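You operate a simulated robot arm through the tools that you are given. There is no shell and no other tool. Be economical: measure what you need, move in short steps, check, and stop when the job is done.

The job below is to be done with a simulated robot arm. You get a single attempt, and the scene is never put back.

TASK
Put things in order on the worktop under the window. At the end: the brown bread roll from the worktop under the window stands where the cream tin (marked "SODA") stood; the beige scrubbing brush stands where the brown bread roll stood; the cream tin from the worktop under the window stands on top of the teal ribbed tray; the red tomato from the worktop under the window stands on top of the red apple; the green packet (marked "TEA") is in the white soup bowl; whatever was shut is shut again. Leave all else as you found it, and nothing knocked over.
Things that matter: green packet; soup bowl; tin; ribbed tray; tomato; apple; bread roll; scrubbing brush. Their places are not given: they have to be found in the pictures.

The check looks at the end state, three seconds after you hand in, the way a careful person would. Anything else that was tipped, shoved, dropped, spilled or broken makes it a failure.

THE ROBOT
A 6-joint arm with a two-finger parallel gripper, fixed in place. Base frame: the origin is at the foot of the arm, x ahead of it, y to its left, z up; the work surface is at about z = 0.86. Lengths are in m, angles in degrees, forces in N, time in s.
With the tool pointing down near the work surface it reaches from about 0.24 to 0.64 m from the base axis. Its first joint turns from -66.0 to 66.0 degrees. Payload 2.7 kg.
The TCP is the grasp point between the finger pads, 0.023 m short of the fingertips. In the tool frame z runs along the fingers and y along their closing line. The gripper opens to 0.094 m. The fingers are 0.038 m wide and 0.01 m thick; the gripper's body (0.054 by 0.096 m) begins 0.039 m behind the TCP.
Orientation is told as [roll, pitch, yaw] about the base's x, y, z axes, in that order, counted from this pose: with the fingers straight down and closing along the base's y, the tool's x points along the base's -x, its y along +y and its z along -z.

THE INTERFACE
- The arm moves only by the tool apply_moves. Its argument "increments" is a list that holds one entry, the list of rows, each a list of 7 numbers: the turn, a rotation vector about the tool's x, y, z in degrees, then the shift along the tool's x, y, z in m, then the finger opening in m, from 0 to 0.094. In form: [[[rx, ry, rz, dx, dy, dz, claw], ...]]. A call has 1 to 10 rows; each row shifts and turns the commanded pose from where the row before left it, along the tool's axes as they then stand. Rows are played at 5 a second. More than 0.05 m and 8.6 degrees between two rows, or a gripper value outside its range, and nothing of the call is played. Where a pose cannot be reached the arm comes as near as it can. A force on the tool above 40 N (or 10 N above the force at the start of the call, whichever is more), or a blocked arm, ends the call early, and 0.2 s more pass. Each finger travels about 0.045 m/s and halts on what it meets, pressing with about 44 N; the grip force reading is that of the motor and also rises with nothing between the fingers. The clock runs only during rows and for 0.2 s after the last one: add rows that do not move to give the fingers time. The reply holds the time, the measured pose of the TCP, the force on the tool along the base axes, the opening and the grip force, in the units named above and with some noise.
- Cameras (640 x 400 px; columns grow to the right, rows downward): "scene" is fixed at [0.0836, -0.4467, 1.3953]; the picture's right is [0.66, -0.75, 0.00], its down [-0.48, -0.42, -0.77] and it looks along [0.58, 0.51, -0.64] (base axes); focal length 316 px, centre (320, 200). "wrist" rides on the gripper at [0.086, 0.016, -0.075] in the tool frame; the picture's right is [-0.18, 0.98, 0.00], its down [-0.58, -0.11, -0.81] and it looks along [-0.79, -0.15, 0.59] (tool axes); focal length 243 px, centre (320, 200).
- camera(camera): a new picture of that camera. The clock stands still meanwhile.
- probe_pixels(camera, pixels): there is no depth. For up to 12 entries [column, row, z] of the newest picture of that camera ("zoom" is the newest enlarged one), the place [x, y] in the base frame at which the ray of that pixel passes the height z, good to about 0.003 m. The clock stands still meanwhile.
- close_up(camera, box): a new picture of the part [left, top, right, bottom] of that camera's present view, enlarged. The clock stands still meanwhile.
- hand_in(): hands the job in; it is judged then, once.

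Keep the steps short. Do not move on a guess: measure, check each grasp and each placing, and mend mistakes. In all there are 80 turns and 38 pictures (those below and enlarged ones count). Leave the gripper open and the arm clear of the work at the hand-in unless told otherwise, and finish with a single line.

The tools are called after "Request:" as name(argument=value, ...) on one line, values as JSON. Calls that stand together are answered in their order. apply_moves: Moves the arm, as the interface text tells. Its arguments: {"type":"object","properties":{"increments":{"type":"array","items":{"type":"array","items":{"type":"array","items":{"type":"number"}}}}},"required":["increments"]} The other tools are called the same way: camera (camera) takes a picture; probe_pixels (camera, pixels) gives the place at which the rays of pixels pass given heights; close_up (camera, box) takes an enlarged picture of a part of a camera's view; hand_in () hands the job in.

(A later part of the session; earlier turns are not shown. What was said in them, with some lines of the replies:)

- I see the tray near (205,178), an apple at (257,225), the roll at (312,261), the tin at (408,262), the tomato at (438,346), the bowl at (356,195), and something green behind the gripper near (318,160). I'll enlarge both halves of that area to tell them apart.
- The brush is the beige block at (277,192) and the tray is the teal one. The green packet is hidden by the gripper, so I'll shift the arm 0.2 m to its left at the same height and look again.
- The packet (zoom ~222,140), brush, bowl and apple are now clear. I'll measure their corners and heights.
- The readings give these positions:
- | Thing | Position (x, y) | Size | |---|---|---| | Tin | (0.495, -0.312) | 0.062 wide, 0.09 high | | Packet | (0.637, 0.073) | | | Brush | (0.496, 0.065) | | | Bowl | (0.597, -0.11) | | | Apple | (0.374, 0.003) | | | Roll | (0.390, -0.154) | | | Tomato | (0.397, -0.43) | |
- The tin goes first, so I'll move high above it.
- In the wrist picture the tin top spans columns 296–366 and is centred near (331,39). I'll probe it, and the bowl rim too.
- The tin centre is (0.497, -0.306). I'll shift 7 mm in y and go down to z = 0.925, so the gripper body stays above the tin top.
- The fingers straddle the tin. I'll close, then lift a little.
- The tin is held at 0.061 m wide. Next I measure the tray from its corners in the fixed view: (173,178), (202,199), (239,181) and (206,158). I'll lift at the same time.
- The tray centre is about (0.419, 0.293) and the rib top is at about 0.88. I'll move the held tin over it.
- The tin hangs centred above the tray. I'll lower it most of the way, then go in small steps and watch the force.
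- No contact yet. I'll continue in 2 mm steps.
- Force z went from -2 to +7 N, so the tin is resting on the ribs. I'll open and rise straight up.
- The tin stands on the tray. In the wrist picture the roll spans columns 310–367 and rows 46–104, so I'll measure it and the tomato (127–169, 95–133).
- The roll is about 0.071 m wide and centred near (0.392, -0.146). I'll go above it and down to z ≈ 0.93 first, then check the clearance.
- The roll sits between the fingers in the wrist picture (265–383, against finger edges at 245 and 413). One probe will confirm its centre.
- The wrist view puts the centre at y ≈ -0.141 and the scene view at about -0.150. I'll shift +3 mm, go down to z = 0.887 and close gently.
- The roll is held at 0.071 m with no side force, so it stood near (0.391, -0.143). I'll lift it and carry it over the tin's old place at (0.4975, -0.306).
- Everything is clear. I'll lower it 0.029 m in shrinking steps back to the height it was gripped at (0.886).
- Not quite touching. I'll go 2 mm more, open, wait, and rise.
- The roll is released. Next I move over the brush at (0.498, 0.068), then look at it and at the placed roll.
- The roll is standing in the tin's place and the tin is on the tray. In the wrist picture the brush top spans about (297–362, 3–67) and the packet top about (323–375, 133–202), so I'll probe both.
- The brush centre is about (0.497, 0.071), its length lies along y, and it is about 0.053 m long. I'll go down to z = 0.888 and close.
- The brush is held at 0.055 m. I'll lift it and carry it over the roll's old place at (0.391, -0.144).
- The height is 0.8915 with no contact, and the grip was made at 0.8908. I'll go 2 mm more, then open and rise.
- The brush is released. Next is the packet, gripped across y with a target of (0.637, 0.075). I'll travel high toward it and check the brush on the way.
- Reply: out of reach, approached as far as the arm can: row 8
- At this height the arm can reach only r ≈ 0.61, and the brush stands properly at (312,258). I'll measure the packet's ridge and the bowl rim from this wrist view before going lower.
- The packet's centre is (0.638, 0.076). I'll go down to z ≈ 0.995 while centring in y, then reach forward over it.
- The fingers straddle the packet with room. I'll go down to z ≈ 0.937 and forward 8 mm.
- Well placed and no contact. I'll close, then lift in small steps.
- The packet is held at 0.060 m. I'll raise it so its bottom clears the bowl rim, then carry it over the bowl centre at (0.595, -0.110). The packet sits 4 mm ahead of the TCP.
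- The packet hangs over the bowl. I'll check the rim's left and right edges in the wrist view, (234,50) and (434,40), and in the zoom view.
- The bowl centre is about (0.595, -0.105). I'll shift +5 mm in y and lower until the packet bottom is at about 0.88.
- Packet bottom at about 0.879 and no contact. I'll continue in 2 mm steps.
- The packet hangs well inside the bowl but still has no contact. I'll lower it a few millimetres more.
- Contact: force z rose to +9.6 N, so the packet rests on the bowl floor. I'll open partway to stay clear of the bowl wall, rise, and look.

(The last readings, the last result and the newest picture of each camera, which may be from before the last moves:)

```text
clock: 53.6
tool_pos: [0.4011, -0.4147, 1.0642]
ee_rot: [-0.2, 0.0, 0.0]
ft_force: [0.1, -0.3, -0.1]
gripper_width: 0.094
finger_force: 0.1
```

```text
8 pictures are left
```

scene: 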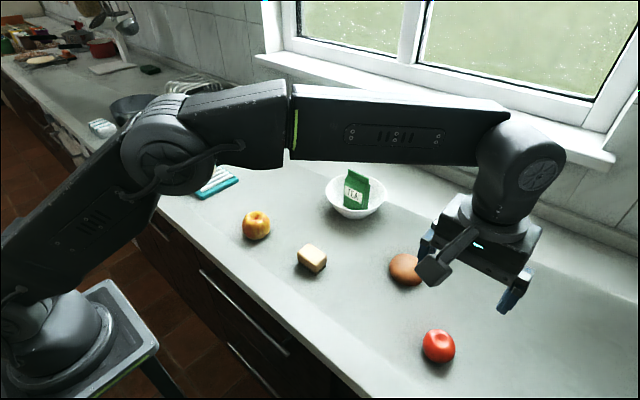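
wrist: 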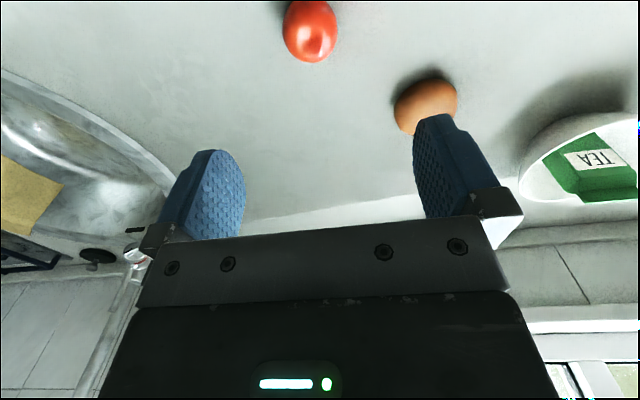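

The packet is in the bowl. In the wrist picture the tomato spans columns 282–338, centred near (310,31). I'll probe it and the scene's silhouette (422–455, 329–363).

Request:
probe_pixels(camera="wrist", pixels=[[310, 31, 0.883], [282, 32, 0.88], [338, 27, 0.88], [312, 63, 0.875], [308, 1, 0.89]])

Request:
probe_pixels(camera="scene", pixels=[[438.5, 346, 0.883], [422, 346, 0.883], [455, 347, 0.883], [438, 363, 0.875], [438, 329, 0.895], [256.5, 225.5, 0.89], [256, 217, 0.92], [242.5, 226, 0.89], [271, 226, 0.89], [257, 241, 0.875], [257, 211, 0.915]])

```text
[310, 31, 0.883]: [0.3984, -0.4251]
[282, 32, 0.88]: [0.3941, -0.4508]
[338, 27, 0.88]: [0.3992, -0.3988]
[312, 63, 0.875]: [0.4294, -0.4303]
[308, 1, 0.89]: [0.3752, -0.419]
```

```text
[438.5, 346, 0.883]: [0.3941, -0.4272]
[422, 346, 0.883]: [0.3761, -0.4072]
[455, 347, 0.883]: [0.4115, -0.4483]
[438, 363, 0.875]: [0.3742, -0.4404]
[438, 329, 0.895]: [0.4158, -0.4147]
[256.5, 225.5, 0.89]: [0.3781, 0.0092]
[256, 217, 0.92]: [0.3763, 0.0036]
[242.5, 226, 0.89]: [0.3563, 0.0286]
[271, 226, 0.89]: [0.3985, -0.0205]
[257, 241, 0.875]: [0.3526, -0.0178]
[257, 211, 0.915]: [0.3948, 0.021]
```

The tomato centre is (0.397, -0.4255) and it is 0.052 m wide. I'll go down to z ≈ 0.897, gripping a little high so the fingertips clear the apple later, and close.

Request:
apply_moves(increments=[[[0, 0, 0, 0.004, -0.011, 0.04, 0.094], [0, 0, 0, 0, 0, 0.045, 0.094], [0, 0, 0, 0, 0, 0.045, 0.094], [0, 0, 0, 0, 0, 0.03, 0.094], [0, 0, 0, 0, 0, 0.007, 0.094], [0, 0, 0, 0, 0, 0, 0.094], [0, 0, 0, 0, 0, 0, 0.04], [0, 0, 0, 0, 0, 0, 0.04], [0, 0, 0, 0, 0, 0, 0.04], [0, 0, 0, 0, 0, 0, 0.04]]])

```text
clock: 55.8
tool_pos: [0.3988, -0.4252, 0.8979]
ee_rot: [-0.1, 0.2, 0.0]
ft_force: [-0.4, 0.0, 0.5]
gripper_width: 0.0493
finger_force: 43.4
```

The tomato is held at 0.049 m. I'll lift it and carry it to a point beside the apple at about (0.345, -0.085), so the wrist camera can see the apple past the tomato.

Request:
apply_moves(increments=[[[0, 0, 0, 0, 0, -0.02, 0.04], [0, 0, 0, 0, 0, -0.04, 0.04], [0, 0, 0, 0, 0, -0.045, 0.04], [0, 0, 0, 0, 0, -0.04, 0.04], [0, 0, 0, 0.009, 0.045, 0, 0.04], [0, 0, 0, 0.009, 0.045, 0, 0.04], [0, 0, 0, 0.009, 0.045, 0, 0.04], [0, 0, 0, 0.009, 0.045, 0, 0.04], [0, 0, 0, 0.009, 0.045, 0, 0.04], [0, 0, 0, 0.009, 0.045, 0, 0.04]]])

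Request:
apply_moves(increments=[[[0, 0, 0, 0, 0.035, 0, 0.04], [0, 0, 0, 0, 0.035, 0, 0.04], [0, 0, 0, 0, 0, 0, 0.04]]])

Request:
camera(camera="wrist")

Request:
close_up(camera="scene", box=[200, 140, 360, 240])

```text
clock: 58.0
tool_pos: [0.343, -0.1557, 1.0417]
ee_rot: [-0.1, 0.1, 0.0]
ft_force: [0.6, 0.0, -1.1]
gripper_width: 0.0491
finger_force: 43.6
```

```text
clock: 58.8
tool_pos: [0.3429, -0.0865, 1.0404]
ee_rot: [-0.1, -0.1, -0.1]
ft_force: [0.4, 0.7, -0.8]
gripper_width: 0.0493
finger_force: 44.0
```

```text
7 pictures are left
```

wrist: 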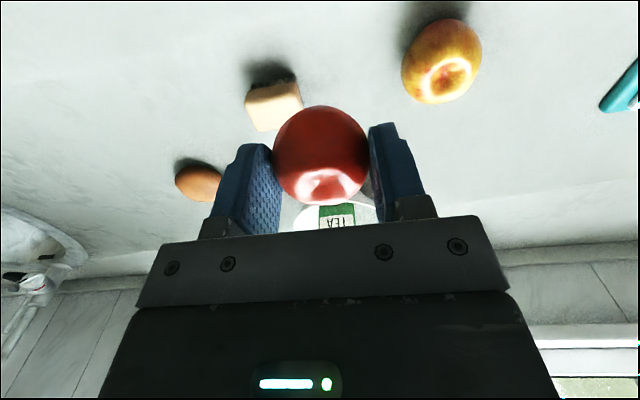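

```text
4.00 times, centred on (280, 190) of scene
```

zoom: 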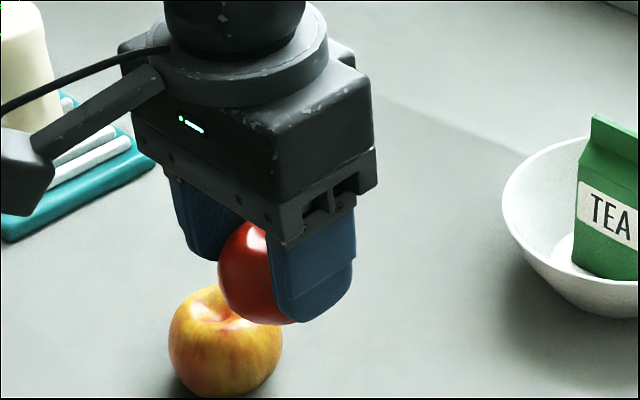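

The packet stands upright in the bowl. For the apple, I'll probe the dimple (wrist ~(448,76), zoom ~(222,313)) and the outline in both views.

Request:
probe_pixels(camera="wrist", pixels=[[448, 76, 0.91], [442, 61, 0.89], [401, 65, 0.89], [482, 52, 0.89], [438, 104, 0.9], [448, 76, 0.905], [442, 61, 0.885]])

Request:
probe_pixels(camera="zoom", pixels=[[222, 313, 0.91], [168, 345, 0.89], [283, 350, 0.89], [226, 340, 0.89], [226, 398, 0.87], [222, 313, 0.905]])

Request:
close_up(camera="wrist", box=[380, 0, 508, 120])

```text
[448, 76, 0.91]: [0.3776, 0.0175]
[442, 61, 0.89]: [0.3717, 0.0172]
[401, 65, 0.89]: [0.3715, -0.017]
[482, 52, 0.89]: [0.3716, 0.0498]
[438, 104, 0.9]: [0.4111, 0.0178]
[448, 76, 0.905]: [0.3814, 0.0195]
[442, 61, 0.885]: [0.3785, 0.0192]
```

```text
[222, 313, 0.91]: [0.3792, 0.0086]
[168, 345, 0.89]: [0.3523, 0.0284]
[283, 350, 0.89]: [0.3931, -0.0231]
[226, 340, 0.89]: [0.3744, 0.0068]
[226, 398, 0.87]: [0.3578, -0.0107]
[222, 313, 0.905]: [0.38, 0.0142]
```

```text
3.33 times, centred on (444, 60) of wrist
```

zoom: 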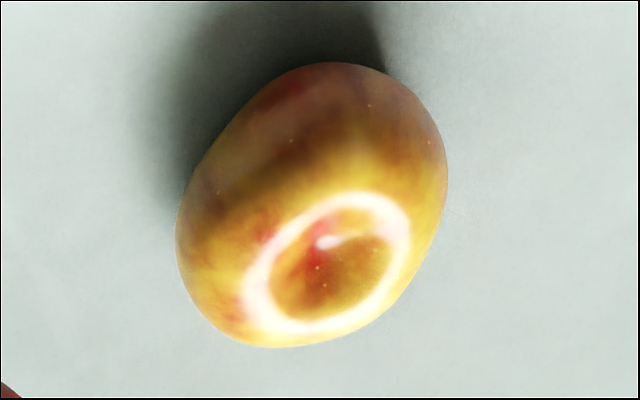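

The two views give the dimple at about (0.378, 0.013). I'll move the tomato over it at z ≈ 1.0, leaving its bottom 4 cm clear, and look straight on to refine.

Request:
apply_moves(increments=[[[0, 0, 0, -0.012, 0.033, 0, 0.04], [0, 0, 0, -0.012, 0.033, 0, 0.04], [0, 0, 0, -0.011, 0.0335, 0, 0.04], [0, 0, 0, 0, 0, 0.02, 0.04], [0, 0, 0, 0, 0, 0.02, 0.04], [0, 0, 0, 0, 0, 0, 0.04]]])

Request:
camera(camera="wrist")

Request:
close_up(camera="scene", box=[216, 170, 296, 250])

```text
clock: 60.2
tool_pos: [0.3792, 0.0125, 1.0012]
ee_rot: [-0.1, 0.0, 0.0]
ft_force: [-0.2, 0.7, -0.8]
gripper_width: 0.0493
finger_force: 44.2
```

```text
4 pictures are left
```

wrist: 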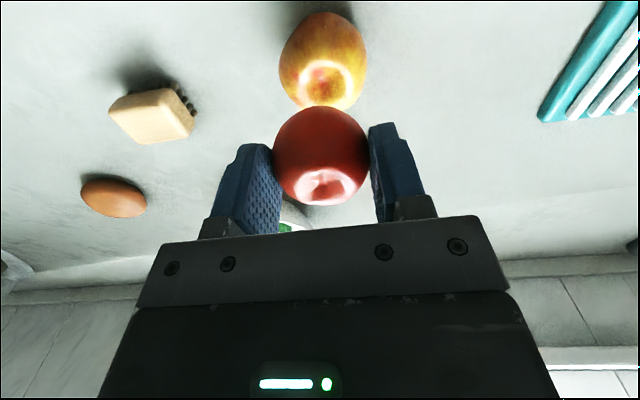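

```text
5.00 times, centred on (256, 210) of scene
```

zoom: 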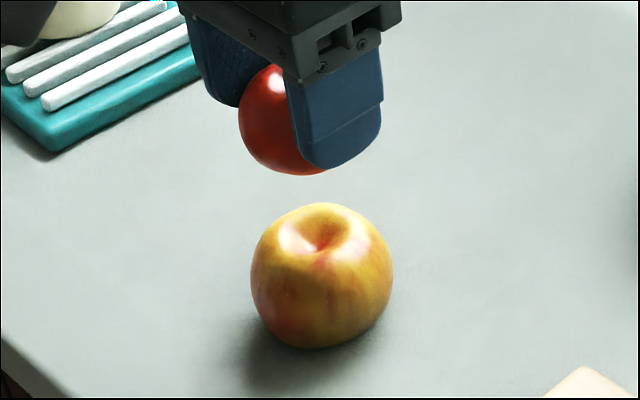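

I'll calibrate by probing the held tomato, whose place is known from the TCP, together with the apple dimple and outline in both views.

Request:
probe_pixels(camera="wrist", pixels=[[321.5, 156, 0.986], [273, 156, 0.986], [370, 156, 0.986], [328, 78, 0.908], [279, 68, 0.89], [368, 62, 0.89], [330, 110, 0.905], [323, 60, 0.89]])

Request:
probe_pixels(zoom="zoom", camera="zoom", pixels=[[320, 238, 0.908], [250, 278, 0.89], [393, 282, 0.89], [322, 276, 0.89], [238, 115, 0.986], [295, 175, 0.97], [322, 349, 0.868], [320, 203, 0.917]])

```text
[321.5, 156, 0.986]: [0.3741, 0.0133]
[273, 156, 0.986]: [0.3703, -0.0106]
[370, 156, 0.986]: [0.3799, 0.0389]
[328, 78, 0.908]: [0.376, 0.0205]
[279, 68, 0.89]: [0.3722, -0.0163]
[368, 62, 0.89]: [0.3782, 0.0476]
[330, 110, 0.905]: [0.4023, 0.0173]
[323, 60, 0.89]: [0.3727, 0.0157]
```

```text
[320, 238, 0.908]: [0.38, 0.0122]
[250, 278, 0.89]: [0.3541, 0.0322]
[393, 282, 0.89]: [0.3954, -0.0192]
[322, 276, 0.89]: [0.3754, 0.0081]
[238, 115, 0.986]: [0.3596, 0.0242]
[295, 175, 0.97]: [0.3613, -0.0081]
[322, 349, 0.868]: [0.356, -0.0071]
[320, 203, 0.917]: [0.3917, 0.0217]
```

Both views agree to within a few millimetres, and the apple axis is at about (0.378, 0.0155). I'll shift +3 mm in y and lower to z ≈ 0.962, with the tomato bottom at about 0.924.

Request:
apply_moves(increments=[[[0, 0, 0, 0, 0.003, 0.015, 0.04], [0, 0, 0, 0, 0, 0.015, 0.04], [0, 0, 0, 0, 0, 0.006, 0.04], [0, 0, 0, 0, 0, 0.003, 0.04], [0, 0, 0, 0, 0, 0, 0.04]]])

```text
clock: 61.4
tool_pos: [0.3773, 0.0162, 0.9621]
ee_rot: [0.0, 0.0, 0.0]
ft_force: [0.9, 0.0, -1.4]
gripper_width: 0.0493
finger_force: 43.9
```

No contact yet, so I'll go on in 1–2 mm steps.

Request:
apply_moves(increments=[[[0, 0, 0, 0, 0, 0.002, 0.04], [0, 0, 0, 0, 0, 0.001, 0.04], [0, 0, 0, 0, 0, 0.001, 0.04], [0, 0, 0, 0, 0, 0, 0.04]]])

```text
clock: 62.4
tool_pos: [0.3784, 0.0169, 0.9582]
ee_rot: [-0.1, 0.1, 0.0]
ft_force: [-0.5, 0.1, -0.9]
gripper_width: 0.049
finger_force: 43.7
```

Request:
apply_moves(increments=[[[0, 0, 0, 0, 0, 0.001, 0.04], [0, 0, 0, 0, 0, 0.001, 0.04], [0, 0, 0, 0, 0, 0.001, 0.04], [0, 0, 0, 0, 0, 0, 0.04]]])

```text
clock: 63.4
tool_pos: [0.3784, 0.0161, 0.9549]
ee_rot: [0.0, 0.0, 0.0]
ft_force: [-0.3, 0.6, -1.4]
gripper_width: 0.0491
finger_force: 44.0
```

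The tomato bottom is at about 0.917. I'll go on.

Request:
apply_moves(increments=[[[0, 0, 0, 0, 0, 0.001, 0.04], [0, 0, 0, 0, 0, 0.001, 0.04], [0, 0, 0, 0, 0, 0, 0.04]]])

```text
clock: 64.2
tool_pos: [0.3782, 0.0167, 0.9537]
ee_rot: [-0.1, 0.0, 0.0]
ft_force: [0.3, -0.1, -0.4]
gripper_width: 0.0491
finger_force: 43.9
```

Request:
apply_moves(increments=[[[0, 0, 0, 0, 0, 0.001, 0.04], [0, 0, 0, 0, 0, 0.001, 0.04], [0, 0, 0, 0, 0, 0, 0.04]]])

Request:
close_up(camera="scene", box=[216, 170, 296, 250])

```text
clock: 65.0
tool_pos: [0.3787, 0.0159, 0.9521]
ee_rot: [-0.1, -0.1, 0.0]
ft_force: [-2.1, 0.1, 5.3]
gripper_width: 0.049
finger_force: 44.0
```

```text
5.00 times, centred on (256, 210) of scene
```

zoom: 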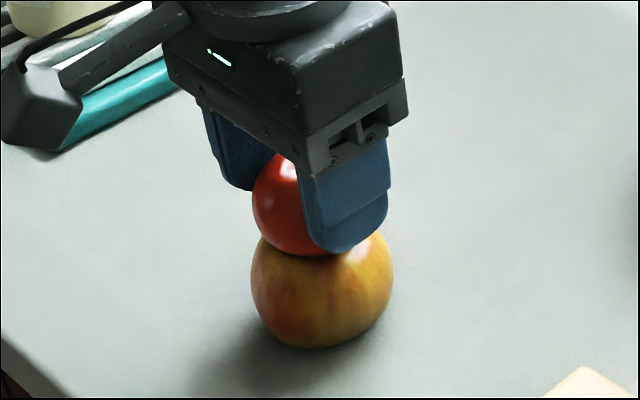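

Force z is +5 N with almost no side force. Allowing for perspective, the tomato sits centred over the dimple. I'll open slowly and rise straight up only after the fingers are wide.

Request:
apply_moves(increments=[[[0, 0, 0, 0, 0, 0, 0.047], [0, 0, 0, 0, 0, 0, 0.05], [0, 0, 0, 0, 0, 0, 0.053], [0, 0, 0, 0, 0, 0, 0.06], [0, 0, 0, 0, 0, 0, 0.075], [0, 0, 0, 0, 0, 0, 0.094], [0, 0, 0, 0, 0, 0, 0.094], [0, 0, 0, 0, 0, 0, 0.094]]])

Request:
close_up(camera="scene", box=[216, 170, 296, 250])

```text
clock: 66.8
tool_pos: [0.3792, 0.0156, 0.9523]
ee_rot: [-0.1, 0.0, 0.0]
ft_force: [0.4, 0.4, 0.1]
gripper_width: 0.094
finger_force: 0.0
```

```text
5.00 times, centred on (256, 210) of scene
```

zoom: 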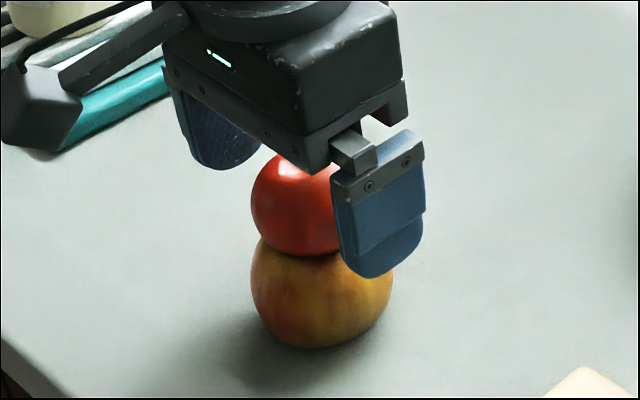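

The tomato stays put on the apple with the fingers open. I'll rise straight up and move back toward the starting pose.

Request:
apply_moves(increments=[[[0, 0, 0, 0, 0, -0.01, 0.094], [0, 0, 0, 0, 0, -0.03, 0.094], [0, 0, 0, 0, 0, -0.04, 0.094], [0, 0, 0, 0, 0, -0.05, 0.094], [0, 0, 0, 0, 0, -0.05, 0.094], [0, 0, 0, 0.015, -0.045, 0, 0.094], [0, 0, 0, 0.015, -0.045, 0, 0.094], [0, 0, 0, 0.015, -0.045, 0, 0.094], [0, 0, 0, 0.015, -0.04, 0, 0.094], [0, 0, 0, 0, 0, 0, 0.094]]])

Request:
camera(camera="scene")

```text
clock: 69.0
tool_pos: [0.3181, -0.158, 1.1324]
ee_rot: [-0.1, 0.0, 0.0]
ft_force: [0.0, 0.9, -1.0]
gripper_width: 0.0942
finger_force: 0.1
```

```text
0 pictures are left
```

scene: 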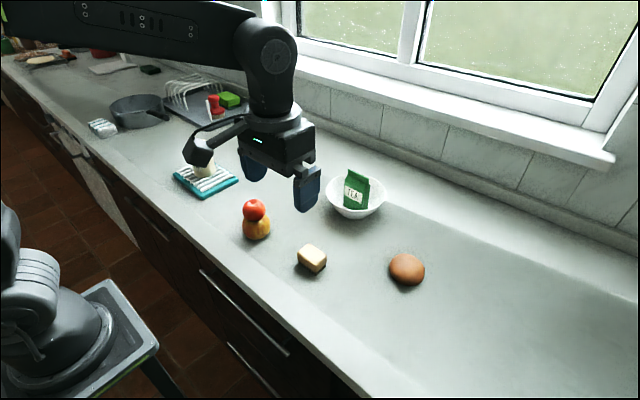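

All five placements are in order: the tomato on the apple, the brush at the roll's old place, the roll at the tin's old place, the packet in the bowl and the tin on the tray. Nothing was opened, the gripper is open and the arm is clear, so I'm handing in.

Request:
hand_in()

```text
The job is handed in.
```

All five placements are done and handed in, with nothing seen knocked over in the last picture, the gripper open and the arm clear; the check's verdict was not shown.
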